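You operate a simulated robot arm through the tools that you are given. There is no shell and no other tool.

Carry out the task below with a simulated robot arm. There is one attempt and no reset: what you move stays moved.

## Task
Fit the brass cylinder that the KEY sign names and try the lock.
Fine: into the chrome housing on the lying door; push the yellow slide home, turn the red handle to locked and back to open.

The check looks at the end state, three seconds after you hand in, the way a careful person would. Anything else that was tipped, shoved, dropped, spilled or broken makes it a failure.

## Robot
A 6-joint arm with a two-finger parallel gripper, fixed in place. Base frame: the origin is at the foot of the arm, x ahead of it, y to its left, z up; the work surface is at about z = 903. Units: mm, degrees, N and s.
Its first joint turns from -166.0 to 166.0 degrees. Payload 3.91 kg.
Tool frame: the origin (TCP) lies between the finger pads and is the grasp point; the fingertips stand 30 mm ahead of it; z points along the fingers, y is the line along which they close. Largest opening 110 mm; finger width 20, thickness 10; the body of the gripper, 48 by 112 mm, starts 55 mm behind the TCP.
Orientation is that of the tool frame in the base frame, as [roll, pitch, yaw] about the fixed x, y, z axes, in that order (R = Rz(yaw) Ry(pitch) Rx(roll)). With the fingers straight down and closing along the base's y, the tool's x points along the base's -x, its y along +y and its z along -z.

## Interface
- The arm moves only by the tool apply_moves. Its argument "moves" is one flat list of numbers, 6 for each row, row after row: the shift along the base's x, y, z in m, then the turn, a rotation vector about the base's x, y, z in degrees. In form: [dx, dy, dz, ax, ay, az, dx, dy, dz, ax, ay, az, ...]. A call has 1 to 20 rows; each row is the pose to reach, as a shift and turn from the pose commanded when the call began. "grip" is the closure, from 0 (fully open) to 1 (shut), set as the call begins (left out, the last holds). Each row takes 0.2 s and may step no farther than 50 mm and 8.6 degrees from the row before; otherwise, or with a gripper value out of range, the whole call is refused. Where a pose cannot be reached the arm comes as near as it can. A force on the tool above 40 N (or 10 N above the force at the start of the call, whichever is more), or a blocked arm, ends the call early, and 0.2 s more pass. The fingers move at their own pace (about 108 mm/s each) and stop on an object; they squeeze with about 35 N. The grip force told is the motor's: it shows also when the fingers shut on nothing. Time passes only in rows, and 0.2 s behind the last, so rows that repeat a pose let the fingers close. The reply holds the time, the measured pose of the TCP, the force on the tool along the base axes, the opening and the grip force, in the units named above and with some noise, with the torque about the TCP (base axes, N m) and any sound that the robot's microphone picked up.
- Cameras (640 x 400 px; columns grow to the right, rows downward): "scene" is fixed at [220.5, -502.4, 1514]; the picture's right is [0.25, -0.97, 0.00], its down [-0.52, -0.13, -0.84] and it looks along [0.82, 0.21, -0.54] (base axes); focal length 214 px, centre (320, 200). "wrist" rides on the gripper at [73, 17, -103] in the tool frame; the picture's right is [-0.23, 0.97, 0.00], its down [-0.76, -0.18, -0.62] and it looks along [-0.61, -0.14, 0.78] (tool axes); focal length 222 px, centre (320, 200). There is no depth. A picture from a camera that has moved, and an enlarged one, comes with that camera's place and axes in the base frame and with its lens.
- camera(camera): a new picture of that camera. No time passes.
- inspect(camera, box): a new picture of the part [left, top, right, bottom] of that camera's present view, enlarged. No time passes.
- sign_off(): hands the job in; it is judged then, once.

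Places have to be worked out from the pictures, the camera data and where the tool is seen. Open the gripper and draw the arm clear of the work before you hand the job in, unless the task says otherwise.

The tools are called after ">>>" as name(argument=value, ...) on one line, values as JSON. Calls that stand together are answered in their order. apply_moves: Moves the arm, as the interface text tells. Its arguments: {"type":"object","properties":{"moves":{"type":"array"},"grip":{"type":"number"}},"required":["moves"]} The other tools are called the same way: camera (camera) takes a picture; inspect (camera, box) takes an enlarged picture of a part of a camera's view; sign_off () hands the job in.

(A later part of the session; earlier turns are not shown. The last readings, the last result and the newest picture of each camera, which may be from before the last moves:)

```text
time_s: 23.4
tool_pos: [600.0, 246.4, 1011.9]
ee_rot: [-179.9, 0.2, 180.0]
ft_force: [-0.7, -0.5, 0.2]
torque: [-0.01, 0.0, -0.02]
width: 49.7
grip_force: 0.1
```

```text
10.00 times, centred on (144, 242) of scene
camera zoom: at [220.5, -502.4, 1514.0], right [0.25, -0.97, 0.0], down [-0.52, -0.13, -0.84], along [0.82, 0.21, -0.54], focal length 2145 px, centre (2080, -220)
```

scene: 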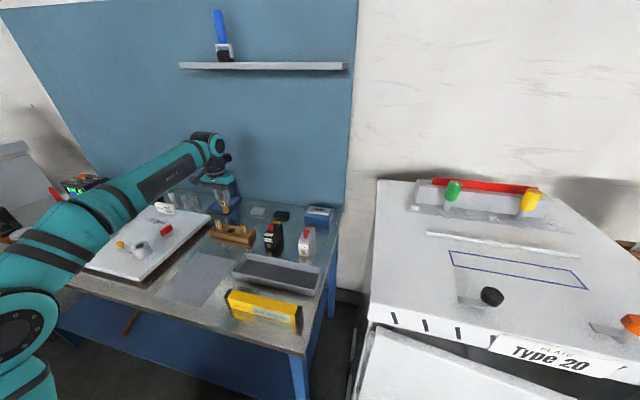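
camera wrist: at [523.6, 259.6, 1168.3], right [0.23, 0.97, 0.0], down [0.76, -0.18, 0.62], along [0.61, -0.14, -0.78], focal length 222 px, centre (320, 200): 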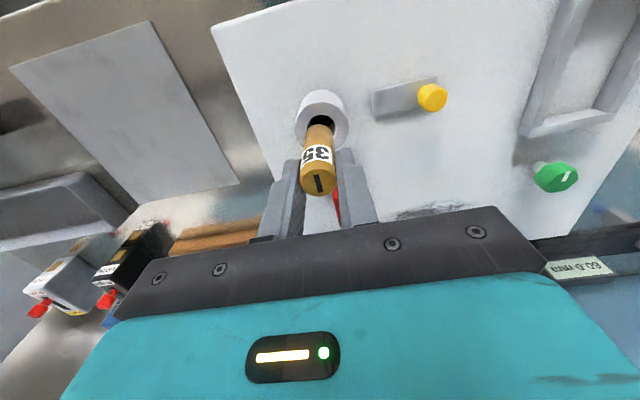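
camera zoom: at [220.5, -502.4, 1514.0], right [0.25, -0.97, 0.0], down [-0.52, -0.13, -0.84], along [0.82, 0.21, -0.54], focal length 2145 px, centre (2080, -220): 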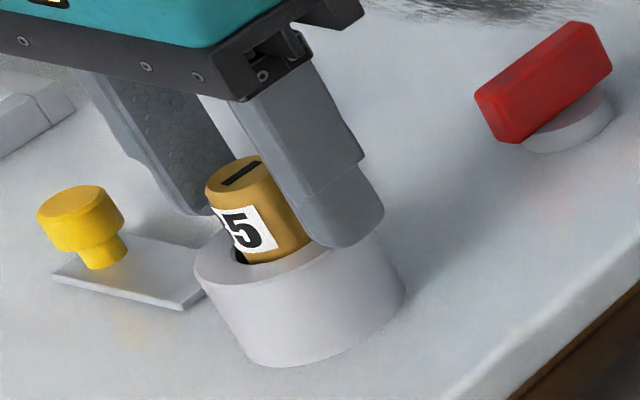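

Released with no disturbance. I raise straight up to clear the cylinder and check how it sits.

>>> apply_moves(moves=[0, 0, 0.01, 0, 0, 0, 0, 0, 0.03, 0, 0, 0, 0, 0, 0.06, 0, 0, 0, 0, 0, 0.08, 0, 0, 0, 0, 0, 0.08, 0, 0, 0])

>>> camera(camera="wrist")

>>> inspect(camera="wrist", box=[256, 95, 384, 175])

>>> inspect(camera="scene", box=[112, 222, 176, 262])

```text
time_s: 24.6
tool_pos: [599.3, 247.0, 1092.4]
ee_rot: [180.0, 0.3, -180.0]
ft_force: [0.2, 0.0, 1.3]
torque: [-0.03, -0.02, -0.01]
width: 49.5
grip_force: 0.0
```

```text
taken
camera wrist: at [527.2, 262.3, 1195.7], right [0.23, 0.97, 0.0], down [0.76, -0.18, 0.63], along [0.61, -0.14, -0.78], focal length 222 px, centre (320, 200)
```

wrist: 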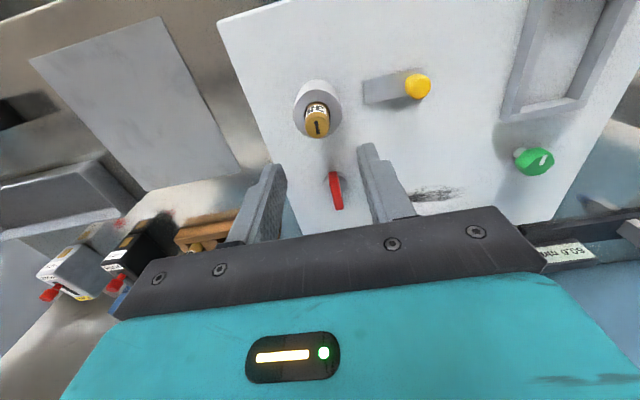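

```text
5.00 times, centred on (320, 135) of wrist
camera zoom: at [527.2, 262.3, 1195.7], right [0.23, 0.97, 0.0], down [0.76, -0.18, 0.63], along [0.61, -0.14, -0.78], focal length 1111 px, centre (320, 525)
```

zoom: 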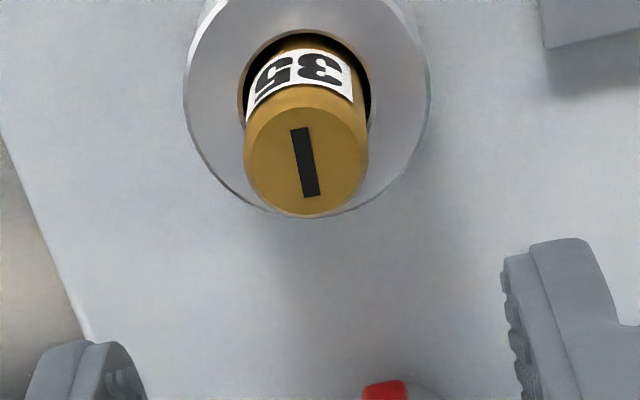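

```text
10.00 times, centred on (144, 242) of scene
camera zoom: at [220.5, -502.4, 1514.0], right [0.25, -0.97, 0.0], down [-0.52, -0.13, -0.84], along [0.82, 0.21, -0.54], focal length 2145 px, centre (2080, -220)
```

zoom: 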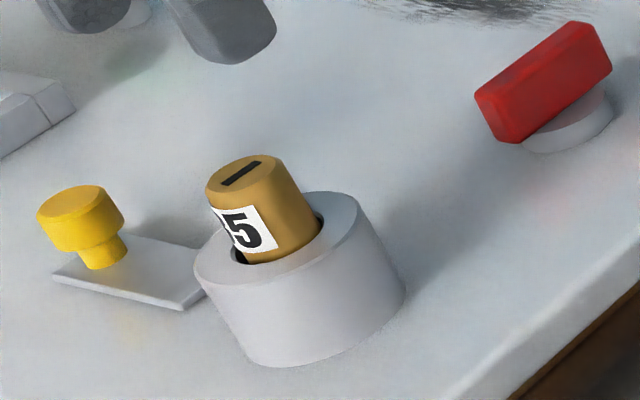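

The cylinder stands in the bore, and I estimate its top at z ≈ 1004–1012. To make sure it is fully seated, I close the fingers and press lightly on its top, which also measures the top height by contact.

>>> apply_moves(moves=[-0.003, -0.001, 0, 0, 0, 0, -0.006, -0.001, 0, 0, 0, 0, -0.006, -0.001, -0.02, 0, 0, 0, -0.006, -0.001, -0.04, 0, 0, 0, -0.006, -0.001, -0.043, 0, 0, 0, -0.006, -0.001, -0.0445, 0, 0, 0, -0.006, -0.001, -0.046, 0, 0, 0, -0.006, -0.001, -0.0475, 0, 0, 0, -0.006, -0.001, -0.049, 0, 0, 0, -0.006, -0.001, -0.0505, 0, 0, 0, -0.006, -0.001, -0.052, 0, 0, 0], grip=1.0)

>>> inspect(camera="scene", box=[112, 222, 176, 262])

>>> inspect(camera="wrist", box=[256, 95, 384, 175])

```text
time_s: 27.0
tool_pos: [593.2, 244.9, 1039.9]
ee_rot: [179.8, 0.2, -179.9]
ft_force: [-0.6, -0.8, -0.2]
torque: [-0.03, 0.0, -0.02]
width: 0.1
grip_force: 35.3
```

```text
10.00 times, centred on (144, 242) of scene
camera zoom: at [220.5, -502.4, 1514.0], right [0.25, -0.97, 0.0], down [-0.52, -0.13, -0.84], along [0.82, 0.21, -0.54], focal length 2145 px, centre (2080, -220)
```

zoom: 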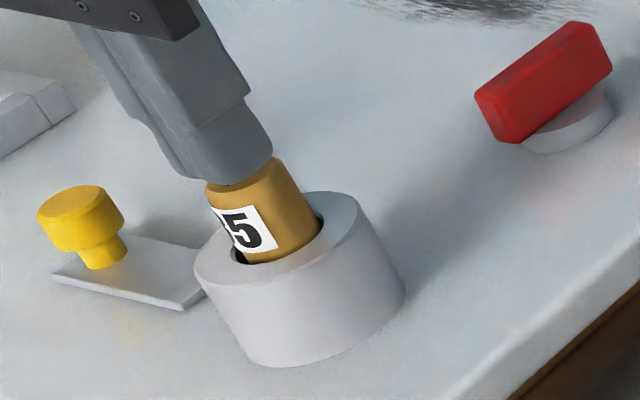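

```text
5.00 times, centred on (320, 135) of wrist
camera zoom: at [521.3, 261.0, 1143.0], right [0.23, 0.97, 0.0], down [0.76, -0.18, 0.63], along [0.61, -0.14, -0.78], focal length 1111 px, centre (320, 525)
```

zoom: 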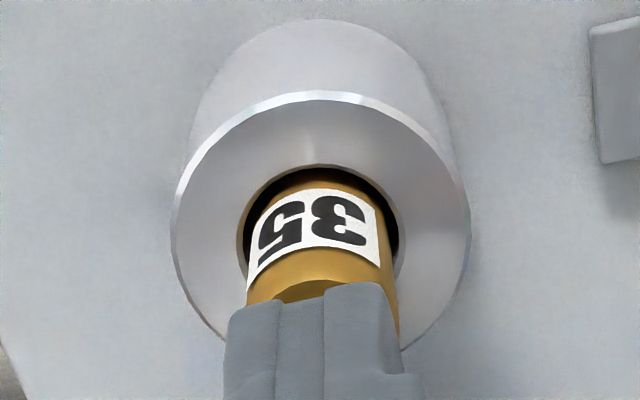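

The tips are just over the cylinder's top at z ≈ 1010 with no contact yet. I continue in 1 mm steps until I feel it.

>>> apply_moves(moves=[0, 0, -0.001, 0, 0, 0, 0, 0, -0.002, 0, 0, 0, 0, 0, -0.003, 0, 0, 0, 0, 0, -0.004, 0, 0, 0, 0, 0, -0.005, 0, 0, 0, 0, 0, -0.006, 0, 0, 0, 0, 0, -0.007, 0, 0, 0])

```text
time_s: 28.4
tool_pos: [594.3, 244.5, 1037.8]
ee_rot: [180.0, 0.5, 180.0]
ft_force: [0.8, 0.3, 9.3]
torque: [0.05, 0.11, -0.03]
width: 0.0
grip_force: 34.4
stopped in row 7: the force on the tool passed its limit at 44 N (the readings are from after the stop); the commanded pose is now the measured one
```

The cylinder top is at z ≈ 1008 and did not yield under 44 N, so it is seated firmly on the bore floor. I lift off and move towards the yellow slide knob for a close look.

>>> apply_moves(moves=[0, 0, 0.01, 0, 0, 0, 0, 0, 0.04, 0, 0, 0, 0, 0.03, 0.055, 0, 0, 0, 0, 0.06, 0.055, 0, 0, 0, 0, 0.09, 0.055, 0, 0, 0, 0, 0.0955, 0.055, 0, 0, 0, 0, 0.0955, 0.055, 0, 0, 0], grip=1.0)

>>> apply_moves(moves=[0, 0, 0, 0, 0, 0, 0, 0, 0, 0, 0, 0], grip=0.5)

>>> camera(camera="wrist")

>>> inspect(camera="wrist", box=[240, 80, 400, 180])

>>> inspect(camera="scene", box=[104, 222, 168, 262])

```text
time_s: 30.0
tool_pos: [594.4, 339.1, 1091.6]
ee_rot: [179.9, 0.5, 179.9]
ft_force: [-0.2, -0.2, -0.5]
torque: [-0.01, 0.02, -0.08]
width: 0.2
grip_force: 34.8
```

```text
time_s: 30.6
tool_pos: [594.2, 339.6, 1092.4]
ee_rot: [179.8, 0.5, 180.0]
ft_force: [-0.1, 0.2, -0.4]
torque: [0.03, 0.02, -0.03]
width: 55.0
grip_force: 0.0
```

```text
taken
camera wrist: at [521.4, 355.4, 1193.4], right [0.23, 0.97, 0.0], down [0.76, -0.18, 0.63], along [0.61, -0.14, -0.78], focal length 222 px, centre (320, 200)
```

wrist: 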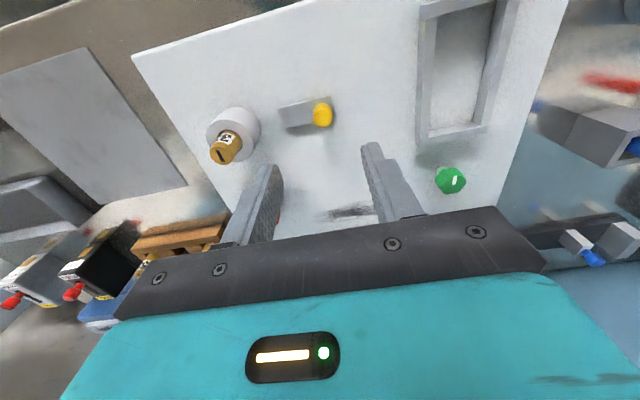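

```text
4.00 times, centred on (320, 130) of wrist
camera zoom: at [521.4, 355.4, 1193.4], right [0.23, 0.97, 0.0], down [0.76, -0.18, 0.63], along [0.61, -0.14, -0.78], focal length 888 px, centre (320, 480)
```

zoom: 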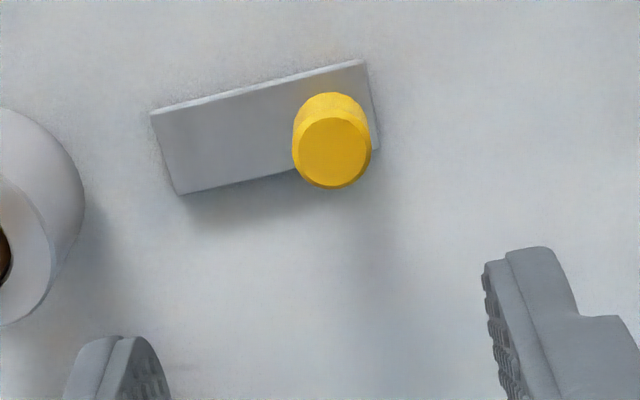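

```text
10.00 times, centred on (136, 242) of scene
camera zoom: at [220.5, -502.4, 1514.0], right [0.25, -0.97, 0.0], down [-0.52, -0.13, -0.84], along [0.82, 0.21, -0.54], focal length 2145 px, centre (2160, -220)
```

zoom: 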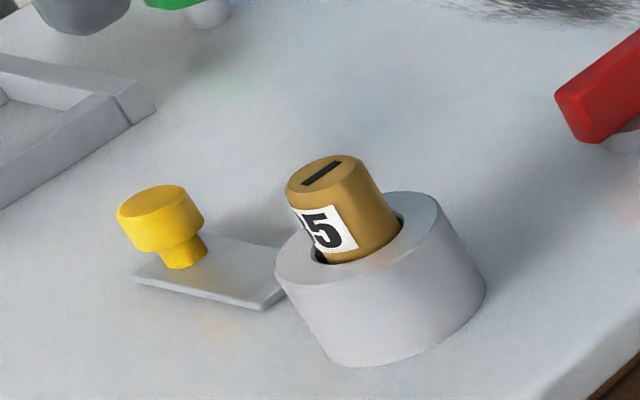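

The knob top is at (593, 341.5, 974), about 20 mm across, with the plate end about 27 mm from the housing. I descend with open fingers on either side of the knob along y.

>>> apply_moves(moves=[-0.001, 0.002, -0.02, 0, 0, 0, -0.001, 0.002, -0.045, 0, 0, 0, -0.001, 0.002, -0.07, 0, 0, 0, -0.001, 0.002, -0.09, 0, 0, 0, -0.001, 0.002, -0.1, 0, 0, 0, -0.001, 0.002, -0.1, 0, 0, 0], grip=0.5)

>>> inspect(camera="wrist", box=[240, 80, 400, 180])

>>> inspect(camera="scene", box=[104, 222, 168, 262])

```text
time_s: 32.0
tool_pos: [592.1, 342.0, 992.3]
ee_rot: [179.9, 0.4, 180.0]
ft_force: [1.2, -0.2, -0.3]
torque: [-0.02, -0.03, 0.02]
width: 55.1
grip_force: 0.1
```

```text
4.00 times, centred on (320, 130) of wrist
camera zoom: at [520.2, 357.7, 1093.9], right [0.23, 0.97, 0.0], down [0.76, -0.18, 0.63], along [0.61, -0.14, -0.78], focal length 888 px, centre (320, 480)
```

zoom: 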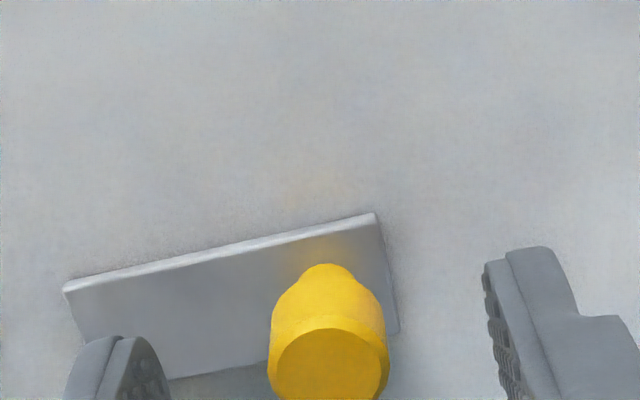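

```text
10.00 times, centred on (136, 242) of scene
camera zoom: at [220.5, -502.4, 1514.0], right [0.25, -0.97, 0.0], down [-0.52, -0.13, -0.84], along [0.82, 0.21, -0.54], focal length 2145 px, centre (2160, -220)
```

zoom: 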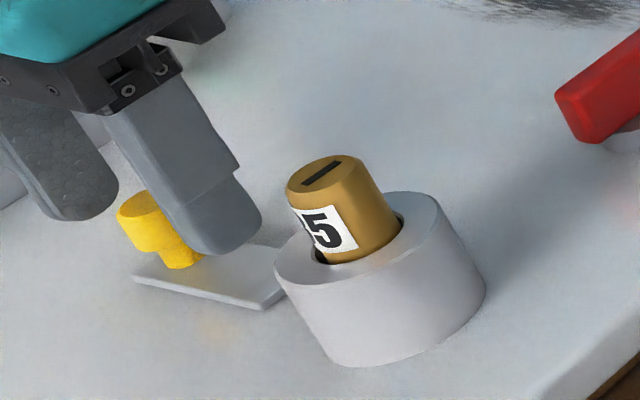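

The fingers straddle the knob with the tips at about z 962, level with the cap. I lower 2 mm more and close on it.

>>> apply_moves(moves=[0.0005, 0, -0.002, 0, 0, 0, 0.0005, 0, -0.002, 0, 0, 0])

>>> apply_moves(moves=[0, 0, 0, 0, 0, 0, 0, 0, 0, 0, 0, 0, 0, 0, 0, 0, 0, 0], grip=1.0)

>>> inspect(camera="scene", box=[104, 222, 168, 262])

```text
time_s: 32.6
tool_pos: [593.3, 343.2, 988.9]
ee_rot: [179.8, 0.4, 180.0]
ft_force: [-0.3, -0.8, -0.5]
torque: [-0.02, 0.01, 0.0]
width: 54.9
grip_force: 0.1
```

```text
time_s: 33.4
tool_pos: [591.9, 341.6, 989.3]
ee_rot: [180.0, 0.3, -179.9]
ft_force: [0.6, -0.1, 0.3]
torque: [-0.31, -0.02, 0.02]
width: 18.5
grip_force: 44.8
```

```text
10.00 times, centred on (136, 242) of scene
camera zoom: at [220.5, -502.4, 1514.0], right [0.25, -0.97, 0.0], down [-0.52, -0.13, -0.84], along [0.82, 0.21, -0.54], focal length 2145 px, centre (2160, -220)
```

zoom: 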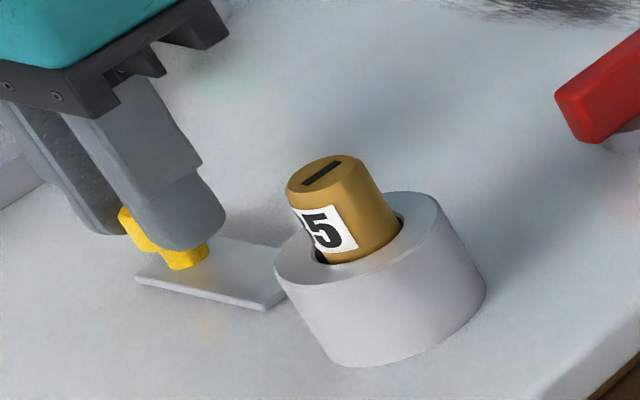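

The knob is gripped at 18.5 mm. I slide it towards the housing (−y) in small steps, watching the force.

>>> apply_moves(moves=[0, -0.002, 0, 0, 0, 0, 0, -0.005, 0, 0, 0, 0, 0, -0.008, 0, 0, 0, 0, 0, -0.011, 0, 0, 0, 0, 0, -0.014, 0, 0, 0, 0, 0, -0.017, 0, 0, 0, 0, 0, -0.02, 0, 0, 0, 0, 0, -0.02, 0, 0, 0])

>>> inspect(camera="scene", box=[104, 222, 168, 262])

>>> inspect(camera="wrist", box=[220, 100, 380, 200])

```text
refused: moves must hold 6 numbers for each row
```

```text
10.00 times, centred on (136, 242) of scene
camera zoom: at [220.5, -502.4, 1514.0], right [0.25, -0.97, 0.0], down [-0.52, -0.13, -0.84], along [0.82, 0.21, -0.54], focal length 2145 px, centre (2160, -220)
```

zoom: 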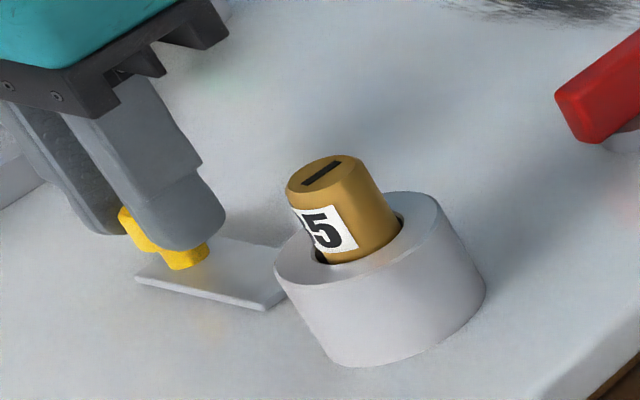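

```text
4.00 times, centred on (300, 150) of wrist
camera zoom: at [520.2, 357.8, 1091.4], right [0.23, 0.97, 0.0], down [0.76, -0.18, 0.63], along [0.61, -0.14, -0.78], focal length 888 px, centre (400, 400)
```

zoom: 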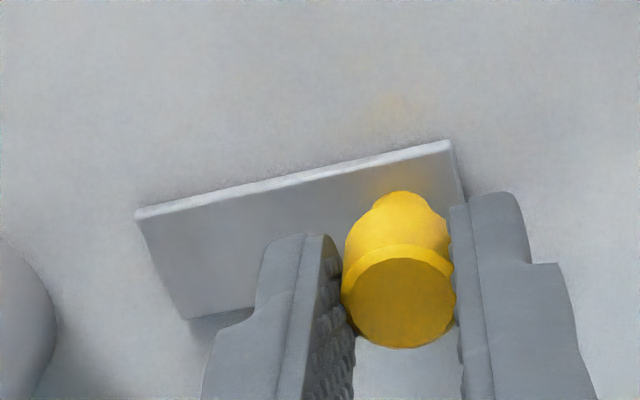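

The call was refused because of a row-length slip in my list; nothing moved. I resend the slide push with proper 6-number rows.

>>> apply_moves(moves=[0, -0.002, 0, 0, 0, 0, 0, -0.005, 0, 0, 0, 0, 0, -0.008, 0, 0, 0, 0, 0, -0.011, 0, 0, 0, 0, 0, -0.014, 0, 0, 0, 0, 0, -0.017, 0, 0, 0, 0, 0, -0.02, 0, 0, 0, 0, 0, -0.02, 0, 0, 0, 0])

>>> inspect(camera="scene", box=[104, 222, 168, 262])

>>> inspect(camera="wrist", box=[220, 100, 380, 200])

```text
time_s: 35.2
tool_pos: [593.8, 322.1, 989.9]
ee_rot: [179.9, 0.4, 180.0]
ft_force: [-27.4, 0.0, -30.2]
torque: [-0.28, 0.79, 0.01]
width: 18.3
grip_force: 44.8
```

```text
10.00 times, centred on (136, 242) of scene
camera zoom: at [220.5, -502.4, 1514.0], right [0.25, -0.97, 0.0], down [-0.52, -0.13, -0.84], along [0.82, 0.21, -0.54], focal length 2145 px, centre (2160, -220)
```

zoom: 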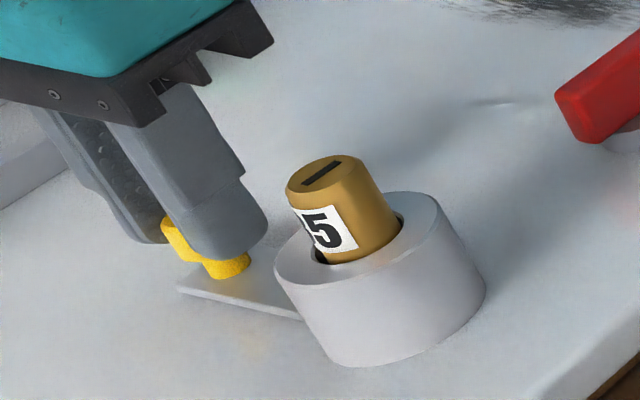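

```text
4.00 times, centred on (300, 150) of wrist
camera zoom: at [520.5, 338.4, 1091.7], right [0.23, 0.97, 0.0], down [0.76, -0.18, 0.63], along [0.61, -0.14, -0.78], focal length 888 px, centre (400, 400)
```

zoom: 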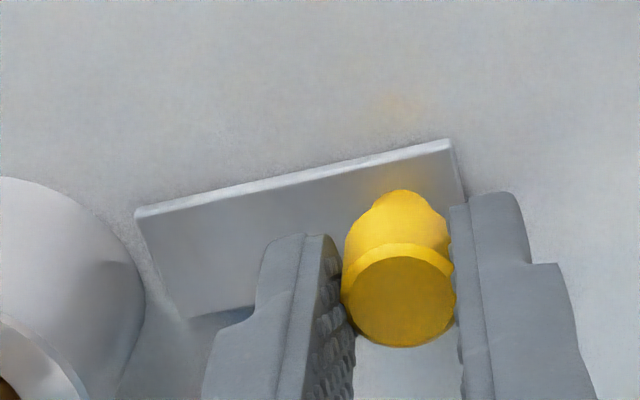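

The slide followed for 20 mm with no resistance along y, but side loads of about −27 N in x and −30 N in z have built up on the tool. I relieve them by shifting slightly to −x and −z before continuing.

>>> apply_moves(moves=[-0.0007, 0, -0.0007, 0, 0, 0, -0.0012, 0, -0.0012, 0, 0, 0])

```text
time_s: 35.8
tool_pos: [594.1, 322.4, 989.4]
ee_rot: [179.8, 0.6, -180.0]
ft_force: [-11.9, 0.2, -13.5]
torque: [-0.3, 0.43, 0.02]
width: 18.3
grip_force: 45.0
```

The loads halved. I remove the rest and then continue the push to the stop in 1 mm steps.

>>> apply_moves(moves=[-0.001, 0, -0.001, 0, 0, 0, -0.0011, -0.001, -0.0011, 0, 0, 0, -0.0012, -0.002, -0.0012, 0, 0, 0, -0.0013, -0.003, -0.0013, 0, 0, 0, -0.0014, -0.004, -0.0014, 0, 0, 0, -0.0015, -0.005, -0.0015, 0, 0, 0])

>>> inspect(camera="scene", box=[104, 222, 168, 262])

>>> inspect(camera="wrist", box=[220, 100, 380, 200])

```text
time_s: 36.7
tool_pos: [592.7, 320.2, 989.6]
ee_rot: [179.7, 0.9, -179.9]
ft_force: [8.9, 4.5, 2.7]
torque: [-0.21, 0.03, 0.0]
width: 18.6
grip_force: 44.9
stopped in row 4: the force on the tool passed its limit at 43 N (the readings are from after the stop); the commanded pose is now the measured one
```

```text
10.00 times, centred on (136, 242) of scene
camera zoom: at [220.5, -502.4, 1514.0], right [0.25, -0.97, 0.0], down [-0.52, -0.13, -0.84], along [0.82, 0.21, -0.54], focal length 2145 px, centre (2160, -220)
```

zoom: 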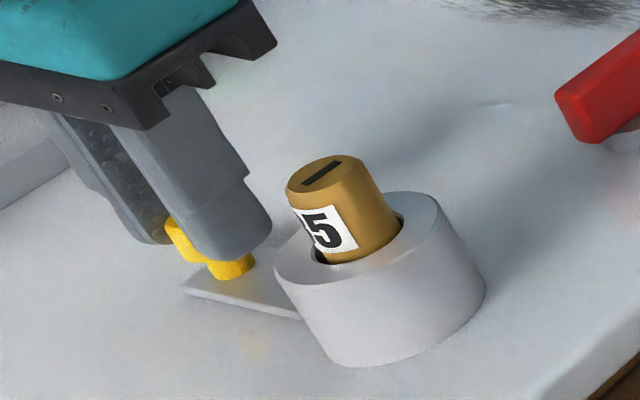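

```text
4.00 times, centred on (300, 150) of wrist
camera zoom: at [519.6, 336.0, 1091.2], right [0.23, 0.97, 0.01], down [0.75, -0.18, 0.63], along [0.62, -0.14, -0.77], focal length 888 px, centre (400, 400)
```

zoom: 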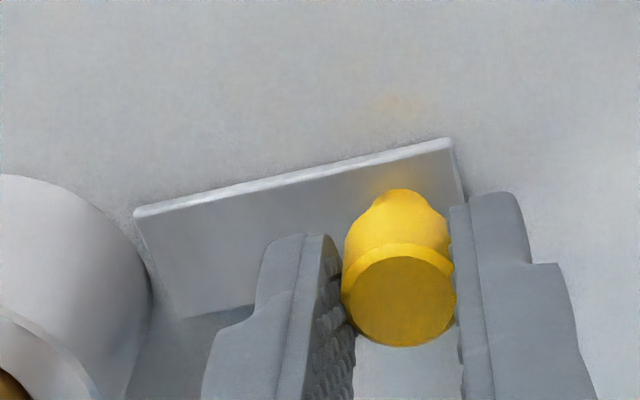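

The push stopped at about 22 mm of travel, with the plate close to the housing. To tell an end stop from a jam, I push 1.5 mm more in tiny steps with x and z neutral and read the force direction.

>>> apply_moves(moves=[0.0003, -0.0005, 0, 0, 0, 0, 0.0006, -0.001, 0, 0, 0, 0, 0.0006, -0.0015, 0, 0, 0, 0, 0.0006, -0.0015, 0, 0, 0, 0])

>>> inspect(camera="wrist", box=[220, 110, 316, 170])

>>> inspect(camera="scene", box=[116, 240, 148, 260])

```text
time_s: 37.7
tool_pos: [593.4, 320.5, 990.3]
ee_rot: [179.7, 0.7, -180.0]
ft_force: [-2.9, 15.5, -6.3]
torque: [0.12, 0.15, 0.03]
width: 18.7
grip_force: 45.7
```

```text
6.67 times, centred on (268, 140) of wrist
camera zoom: at [519.8, 335.5, 1091.4], right [0.23, 0.97, 0.01], down [0.75, -0.18, 0.63], along [0.62, -0.14, -0.78], focal length 1481 px, centre (667, 600)
```

zoom: 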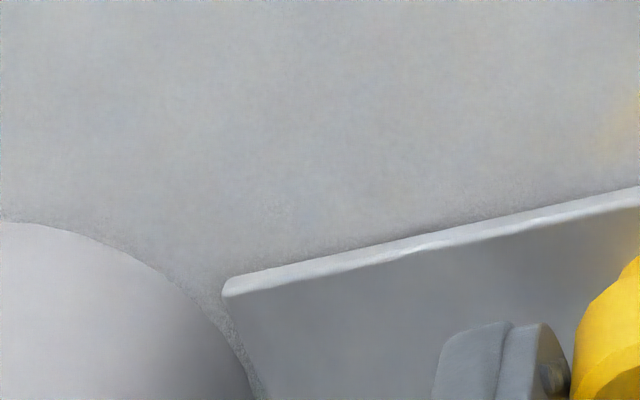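

```text
16.00 times, centred on (132, 250) of scene
camera zoom: at [220.5, -502.4, 1514.0], right [0.25, -0.97, 0.0], down [-0.52, -0.13, -0.84], along [0.82, 0.21, -0.54], focal length 3432 px, centre (3328, -600)
```

zoom: 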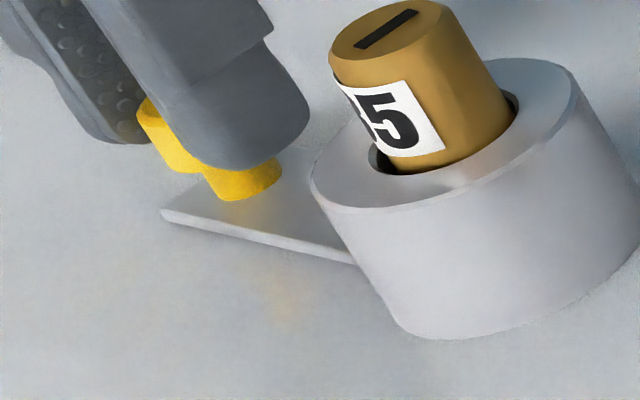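

Force builds purely along +y (15 N) with no more travel, so the slide is at its hard stop, home. I ease the load off and release the knob.

>>> apply_moves(moves=[0, 0.0007, 0, 0, 0, 0, 0, 0.0012, -0.0003, 0, 0, 0, 0, 0.0012, -0.0003, 0, 0, 0])

>>> apply_moves(moves=[0, 0, 0, 0, 0, 0, 0, 0, 0, 0, 0, 0, 0, 0, 0, 0, 0, 0], grip=0.6)

>>> inspect(camera="scene", box=[104, 222, 168, 262])

```text
time_s: 38.5
tool_pos: [592.7, 320.1, 989.5]
ee_rot: [179.7, 0.7, -180.0]
ft_force: [-6.4, 8.3, -2.0]
torque: [-0.06, 0.29, 0.03]
width: 18.5
grip_force: 45.0
```

```text
time_s: 39.3
tool_pos: [594.4, 320.2, 989.0]
ee_rot: [179.7, 0.9, -179.9]
ft_force: [0.5, 0.2, -0.8]
torque: [0.0, 0.02, 0.0]
width: 44.0
grip_force: 0.1
```

```text
10.00 times, centred on (136, 242) of scene
camera zoom: at [220.5, -502.4, 1514.0], right [0.25, -0.97, 0.0], down [-0.52, -0.13, -0.84], along [0.82, 0.21, -0.54], focal length 2145 px, centre (2160, -220)
```

zoom: 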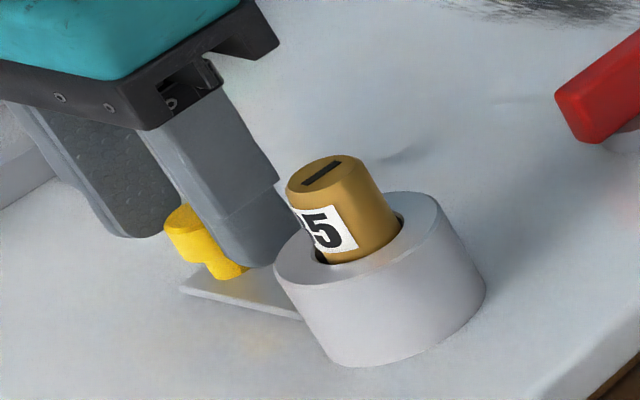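

The knob is released and the slide stays put. I lift straight up and check the slide and cylinder from above.

>>> apply_moves(moves=[0, 0, 0.01, 0, 0, 0, 0, 0, 0.03, 0, 0, 0, 0, 0, 0.06, 0, 0, 0, 0, 0, 0.09, 0, 0, 0, -0.01, -0.02, 0.1, 0, 0, 0, -0.01, -0.04, 0.1, 0, 0, 0, -0.01, -0.04, 0.1, 0, 0, 0])

>>> camera(camera="wrist")

>>> inspect(camera="wrist", box=[240, 70, 400, 170])

>>> inspect(camera="scene", box=[104, 222, 184, 272])

```text
time_s: 40.9
tool_pos: [583.4, 279.4, 1088.5]
ee_rot: [179.8, 0.8, -179.9]
ft_force: [-0.8, -0.5, -0.8]
torque: [-0.01, 0.02, 0.02]
width: 43.9
grip_force: 0.0
```

```text
taken
camera wrist: at [509.1, 295.0, 1190.7], right [0.23, 0.97, 0.01], down [0.75, -0.18, 0.63], along [0.62, -0.14, -0.77], focal length 222 px, centre (320, 200)
```

wrist: 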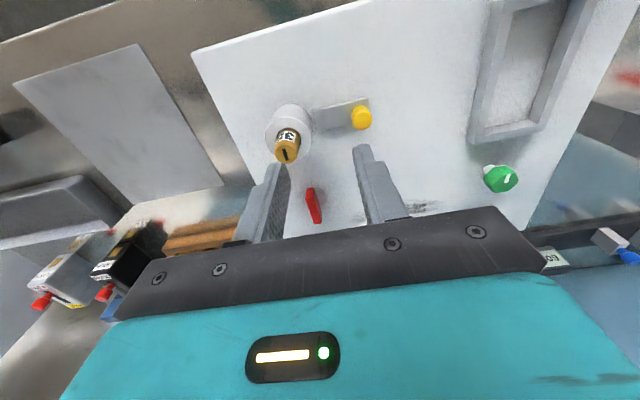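

```text
4.00 times, centred on (320, 120) of wrist
camera zoom: at [509.1, 295.0, 1190.7], right [0.23, 0.97, 0.01], down [0.75, -0.18, 0.63], along [0.62, -0.14, -0.77], focal length 888 px, centre (320, 520)
```

zoom: 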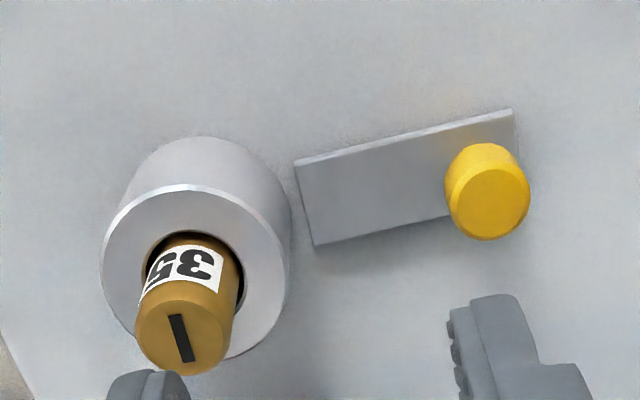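

```text
8.00 times, centred on (144, 247) of scene
camera zoom: at [220.5, -502.4, 1514.0], right [0.25, -0.97, 0.0], down [-0.52, -0.13, -0.84], along [0.82, 0.21, -0.54], focal length 1716 px, centre (1728, -176)
```

zoom: 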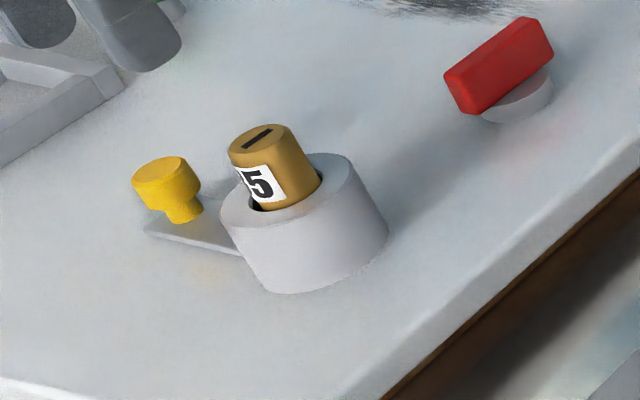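

The slide stays in place, about 23 mm from where it started, with a small gap remaining at the housing. I zoom in on that gap to make sure the slide is really home.

>>> inspect(camera="wrist", box=[280, 92, 344, 132])

>>> inspect(camera="scene", box=[118, 238, 142, 253])

```text
10.00 times, centred on (312, 112) of wrist
camera zoom: at [509.1, 295.0, 1190.7], right [0.23, 0.97, 0.01], down [0.75, -0.18, 0.63], along [0.62, -0.14, -0.77], focal length 2221 px, centre (400, 1080)
```

zoom: 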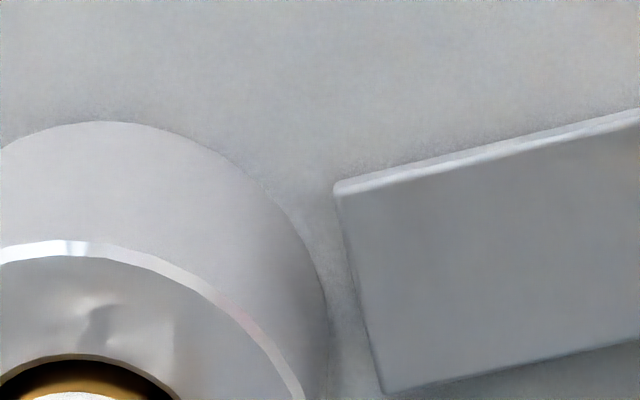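

```text
16.00 times, centred on (130, 246) of scene
camera zoom: at [220.5, -502.4, 1514.0], right [0.25, -0.97, 0.0], down [-0.52, -0.13, -0.84], along [0.82, 0.21, -0.54], focal length 3432 px, centre (3360, -528)
```

zoom: 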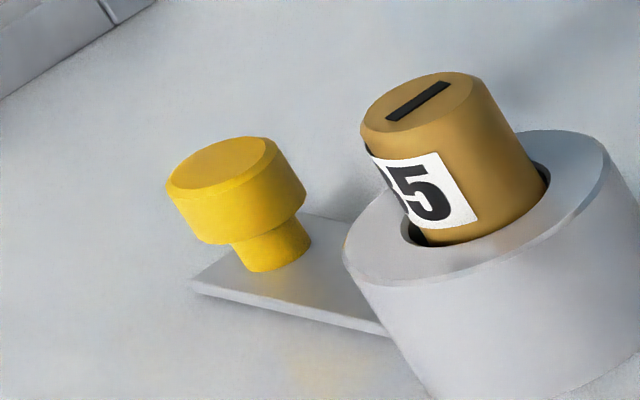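

The plate end is within about 2–3 mm of the housing at a firm stop, so I take the slide as home. Now I move above the red handle, levelling the tool's slight tilt on the way.

>>> apply_moves(moves=[0.03, -0.01, 0, 0, 0, 0, 0.06, -0.02, 0, -0.1, 0.4, 0, 0.09, -0.03, 0, -0.2, 0.8, 0, 0.1166, -0.0354, -0.01, -0.2, 0.8, 0, 0.1166, -0.0354, -0.02, -0.2, 0.8, 0, 0.1166, -0.0354, -0.02, -0.2, 0.8, 0])

>>> camera(camera="wrist")

>>> inspect(camera="wrist", box=[256, 80, 384, 160])

>>> inspect(camera="scene", box=[140, 210, 204, 250])

```text
time_s: 42.3
tool_pos: [702.6, 245.4, 1067.8]
ee_rot: [179.9, 0.0, -180.0]
ft_force: [-0.6, 0.2, 0.2]
torque: [0.01, 0.0, 0.0]
width: 44.1
grip_force: 0.0
```

```text
taken
camera wrist: at [629.0, 261.1, 1171.1], right [0.23, 0.97, 0.0], down [0.76, -0.18, 0.62], along [0.61, -0.14, -0.78], focal length 222 px, centre (320, 200)
```

wrist: 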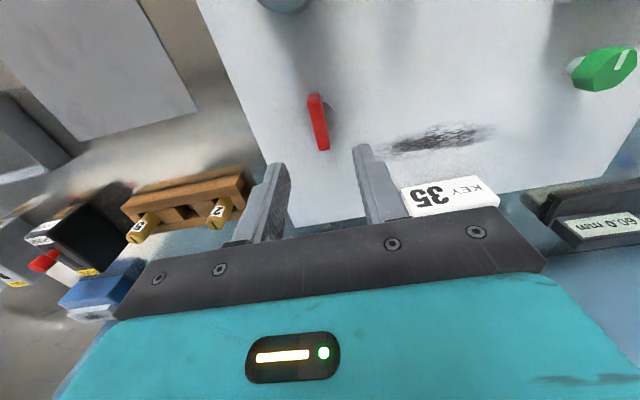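

```text
5.00 times, centred on (320, 120) of wrist
camera zoom: at [629.0, 261.1, 1171.1], right [0.23, 0.97, 0.0], down [0.76, -0.18, 0.62], along [0.61, -0.14, -0.78], focal length 1111 px, centre (320, 600)
```

zoom: 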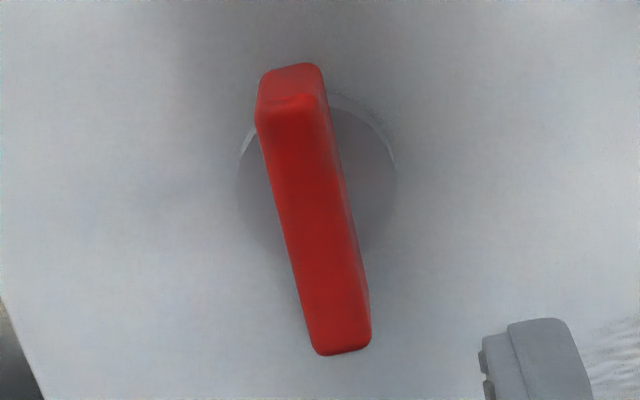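

```text
10.00 times, centred on (172, 230) of scene
camera zoom: at [220.5, -502.4, 1514.0], right [0.25, -0.97, 0.0], down [-0.52, -0.13, -0.84], along [0.82, 0.21, -0.54], focal length 2145 px, centre (1800, -100)
```

zoom: 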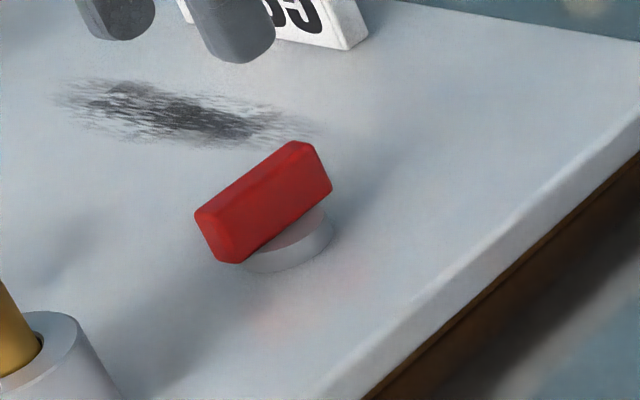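

The handle lies along x with its axis within about 1.5 mm of the tool's, and its top is at z ≈ 974. I descend with the fingers on either side of the handle, keeping the tips above its base disc.

>>> apply_moves(moves=[-0.0015, -0.0003, -0.02, 0, 0, 0, -0.0015, -0.0003, -0.045, 0, 0, 0, -0.0015, -0.0003, -0.065, 0, 0, 0, -0.0015, -0.0003, -0.078, 0, 0, 0, -0.0015, -0.0003, -0.078, 0, 0, 0])

>>> inspect(camera="wrist", box=[240, 80, 400, 180])

>>> inspect(camera="scene", box=[140, 210, 204, 250])

```text
time_s: 43.5
tool_pos: [697.2, 242.7, 990.7]
ee_rot: [179.9, 0.1, 180.0]
ft_force: [-0.8, -0.1, -0.3]
torque: [-0.02, -0.01, -0.01]
width: 44.1
grip_force: 0.1
```

```text
4.00 times, centred on (320, 130) of wrist
camera zoom: at [625.7, 258.8, 1093.3], right [0.23, 0.97, 0.0], down [0.76, -0.18, 0.62], along [0.61, -0.14, -0.78], focal length 888 px, centre (320, 480)
```

zoom: 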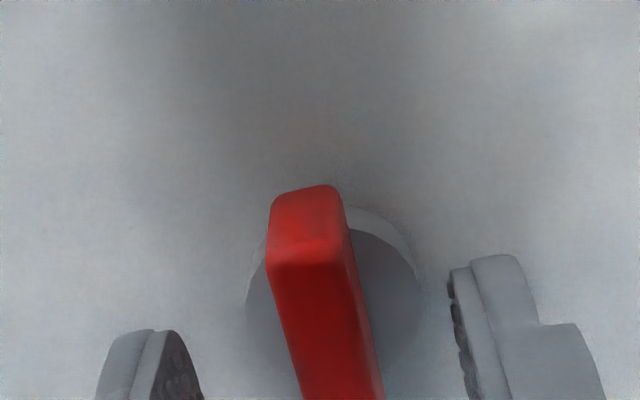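

```text
10.00 times, centred on (172, 230) of scene
camera zoom: at [220.5, -502.4, 1514.0], right [0.25, -0.97, 0.0], down [-0.52, -0.13, -0.84], along [0.82, 0.21, -0.54], focal length 2145 px, centre (1800, -100)
```

zoom: 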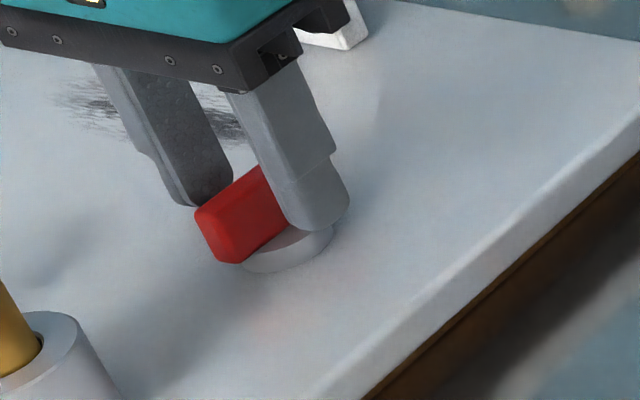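

The view shows the handle's centreline about 2.7 mm to +y of the finger midpoint. I centre on it and then close gently.

>>> apply_moves(moves=[0.0005, 0.0015, 0, 0, 0, 0, 0.001, 0.0026, 0, 0, 0, 0, 0.001, 0.0026, 0, 0, 0, 0, 0.001, 0.0026, 0, 0, 0, 0])

>>> inspect(camera="wrist", box=[240, 80, 400, 180])

```text
time_s: 44.5
tool_pos: [699.4, 245.5, 991.9]
ee_rot: [179.9, 0.0, -180.0]
ft_force: [0.1, 0.1, 0.0]
torque: [0.01, -0.02, -0.02]
width: 44.2
grip_force: 0.0
```

```text
4.00 times, centred on (320, 130) of wrist
camera zoom: at [627.1, 261.9, 1093.8], right [0.23, 0.97, 0.0], down [0.76, -0.18, 0.62], along [0.61, -0.14, -0.78], focal length 888 px, centre (320, 480)
```

zoom: 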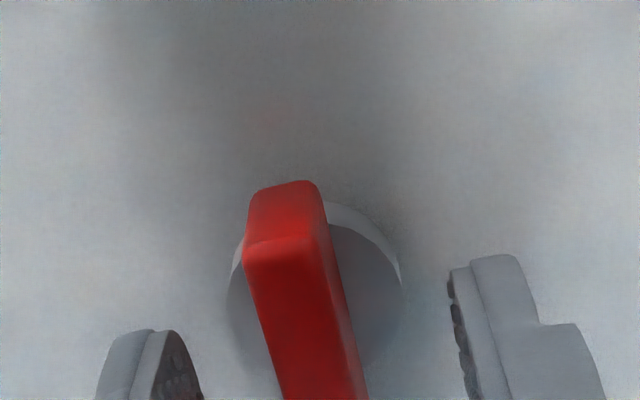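

The handle is now centred between the fingers. I close on it.

>>> apply_moves(moves=[0, 0, 0, 0, 0, 0, 0, 0, 0, 0, 0, 0, 0, 0, 0, 0, 0, 0], grip=1.0)

>>> inspect(camera="wrist", box=[240, 80, 400, 180])

>>> inspect(camera="scene", box=[140, 210, 204, 250])

```text
time_s: 45.3
tool_pos: [699.0, 245.7, 990.9]
ee_rot: [179.9, 0.0, -179.9]
ft_force: [-4.3, -11.7, -2.7]
torque: [-0.44, 0.33, 0.02]
width: 11.9
grip_force: 45.5
```

```text
4.00 times, centred on (320, 130) of wrist
camera zoom: at [627.1, 260.9, 1093.8], right [0.23, 0.97, 0.0], down [0.76, -0.18, 0.62], along [0.61, -0.14, -0.78], focal length 888 px, centre (320, 480)
```

zoom: 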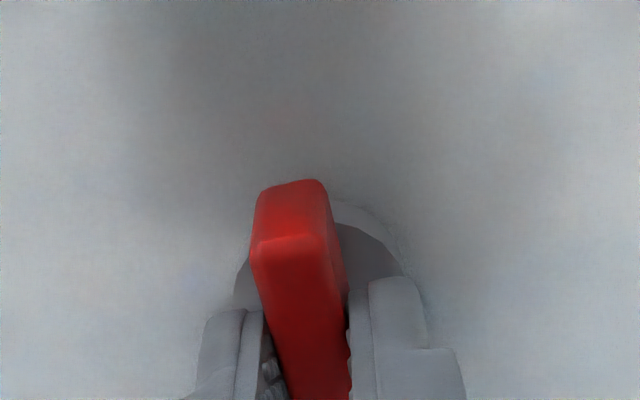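

```text
10.00 times, centred on (172, 230) of scene
camera zoom: at [220.5, -502.4, 1514.0], right [0.25, -0.97, 0.0], down [-0.52, -0.13, -0.84], along [0.82, 0.21, -0.54], focal length 2145 px, centre (1800, -100)
```

zoom: 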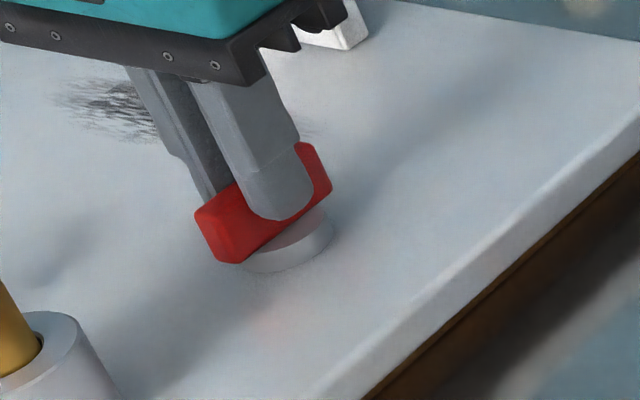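

The handle is firmly held at 11.9 mm, with a small −y load that I relieve. I then test a small turn about the vertical (+8°) and read the torque to find the free direction.

>>> apply_moves(moves=[-0.0003, -0.0008, 0, 0, 0, 0, -0.0003, -0.0008, 0, 0, 0, 3, -0.0003, -0.0008, 0, 0, 0, 6, -0.0003, -0.0008, 0, 0, 0, 8, -0.0003, -0.0008, 0, 0, 0, 8])

>>> inspect(camera="scene", box=[140, 210, 204, 250])

```text
time_s: 46.5
tool_pos: [698.9, 245.7, 992.1]
ee_rot: [179.9, -0.1, -171.9]
ft_force: [1.5, -14.3, -10.7]
torque: [-0.37, -1.26, -0.01]
width: 12.1
grip_force: 45.4
```

```text
10.00 times, centred on (172, 230) of scene
camera zoom: at [220.5, -502.4, 1514.0], right [0.25, -0.97, 0.0], down [-0.52, -0.13, -0.84], along [0.82, 0.21, -0.54], focal length 2145 px, centre (1800, -100)
```

zoom: 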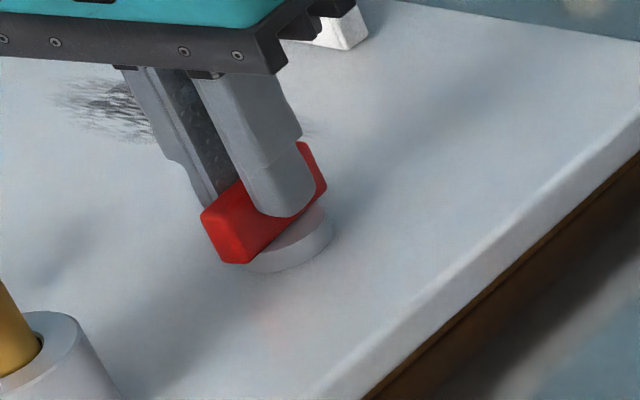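

The handle follows the gripper CCW with essentially zero torque about the vertical, so that direction is free. I relieve the side loads and keep turning in stages.

>>> apply_moves(moves=[0, -0.001, -0.0007, 0, 0, 0, 0, -0.001, -0.0007, 0, 0, 7, 0, -0.001, -0.0007, 0, 0, 14, 0, -0.001, -0.0007, 0, 0, 21, 0, -0.001, -0.0007, 0, 0, 21])

>>> inspect(camera="scene", box=[140, 210, 204, 250])

```text
time_s: 47.7
tool_pos: [698.8, 244.0, 991.9]
ee_rot: [179.9, 0.0, -150.9]
ft_force: [12.4, -4.3, 1.9]
torque: [-0.36, -0.17, -0.05]
width: 12.0
grip_force: 45.0
```

```text
10.00 times, centred on (172, 230) of scene
camera zoom: at [220.5, -502.4, 1514.0], right [0.25, -0.97, 0.0], down [-0.52, -0.13, -0.84], along [0.82, 0.21, -0.54], focal length 2145 px, centre (1800, -100)
```

zoom: 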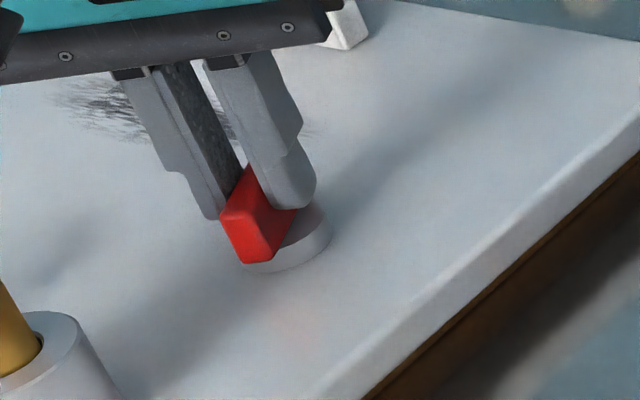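

It has turned 29° with only small loads. I continue CCW with a small x relief.

>>> apply_moves(moves=[0.0008, -0.0003, 0, 0, 0, 0, 0.0008, -0.0003, 0, 0, 0, 8, 0.0008, -0.0003, 0, 0, 0, 16, 0.0008, -0.0003, 0, 0, 0, 24, 0.0008, -0.0003, 0, 0, 0, 24])

>>> inspect(camera="scene", box=[140, 210, 204, 250])

```text
time_s: 48.9
tool_pos: [699.0, 244.4, 991.4]
ee_rot: [180.0, 0.0, -126.9]
ft_force: [4.9, -3.8, 10.7]
torque: [-0.78, 0.22, 0.02]
width: 12.1
grip_force: 44.9
```

```text
10.00 times, centred on (172, 230) of scene
camera zoom: at [220.5, -502.4, 1514.0], right [0.25, -0.97, 0.0], down [-0.52, -0.13, -0.84], along [0.82, 0.21, -0.54], focal length 2145 px, centre (1800, -100)
```

zoom: 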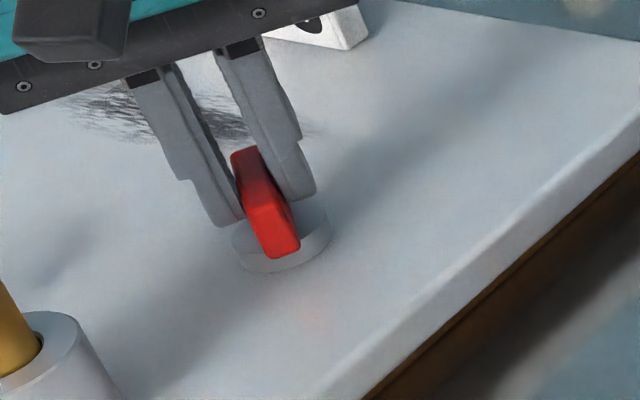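

It is at 53° and turning freely. I continue, with a tiny upward relief.

>>> apply_moves(moves=[0.0003, -0.0002, 0.0006, 0, 0, 0, 0.0003, -0.0002, 0.0006, 0, 0, 8, 0.0003, -0.0002, 0.0006, 0, 0, 16, 0.0003, -0.0002, 0.0006, 0, 0, 24, 0.0003, -0.0002, 0.0006, 0, 0, 24])

>>> inspect(camera="scene", box=[140, 210, 204, 250])

```text
time_s: 50.1
tool_pos: [700.8, 244.3, 990.7]
ee_rot: [179.9, 0.1, -102.9]
ft_force: [9.8, -1.7, 15.2]
torque: [-0.84, -0.21, -0.02]
width: 12.0
grip_force: 45.5
```

```text
10.00 times, centred on (172, 230) of scene
camera zoom: at [220.5, -502.4, 1514.0], right [0.25, -0.97, 0.0], down [-0.52, -0.13, -0.84], along [0.82, 0.21, -0.54], focal length 2145 px, centre (1800, -100)
```

zoom: 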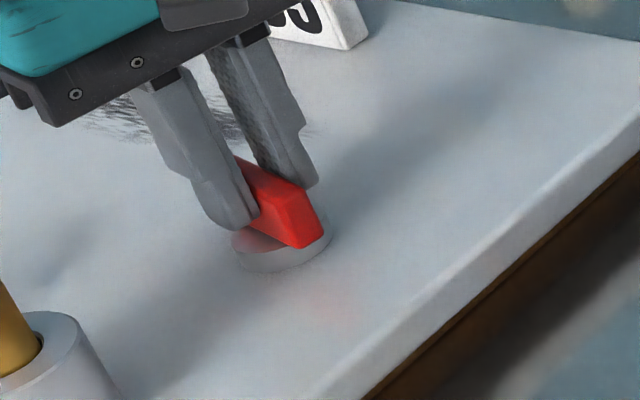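

It is at 77°. I approach 90° in small steps and watch for a torque rise at the stop.

>>> apply_moves(moves=[0.0006, 0, 0.001, 0, 0, 0, 0.0006, 0, 0.001, 0, 0, 4, 0.0006, 0, 0.001, 0, 0, 8, 0.0006, 0, 0.001, 0, 0, 11, 0.0006, 0, 0.001, 0, 0, 13, 0.0006, 0, 0.001, 0, 0, 13])

>>> inspect(camera="scene", box=[140, 210, 204, 250])

>>> inspect(camera="wrist", box=[240, 80, 400, 180])

```text
time_s: 51.5
tool_pos: [699.8, 244.7, 991.0]
ee_rot: [179.7, 0.0, -90.0]
ft_force: [-10.4, -8.9, -23.7]
torque: [-0.15, -0.12, -0.01]
width: 12.0
grip_force: 45.2
```

```text
10.00 times, centred on (172, 230) of scene
camera zoom: at [220.5, -502.4, 1514.0], right [0.25, -0.97, 0.0], down [-0.52, -0.13, -0.84], along [0.82, 0.21, -0.54], focal length 2145 px, centre (1800, -100)
```

zoom: 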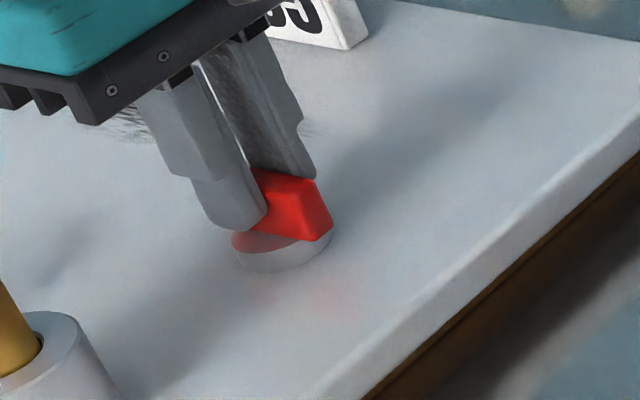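

```text
4.00 times, centred on (320, 130) of wrist
camera zoom: at [684.0, 171.0, 1093.9], right [-0.97, 0.23, 0.0], down [0.18, 0.76, 0.62], along [0.14, 0.61, -0.78], focal length 888 px, centre (320, 480)
```

zoom: 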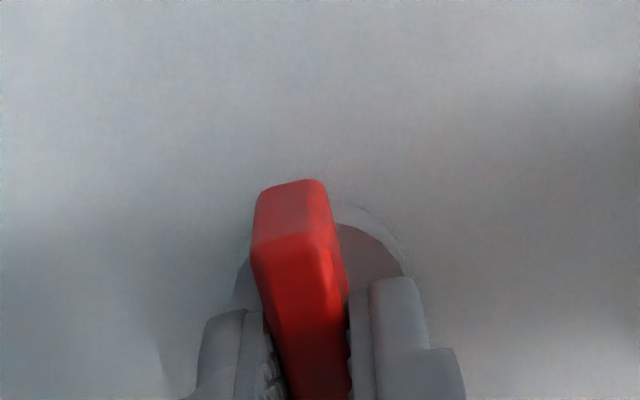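

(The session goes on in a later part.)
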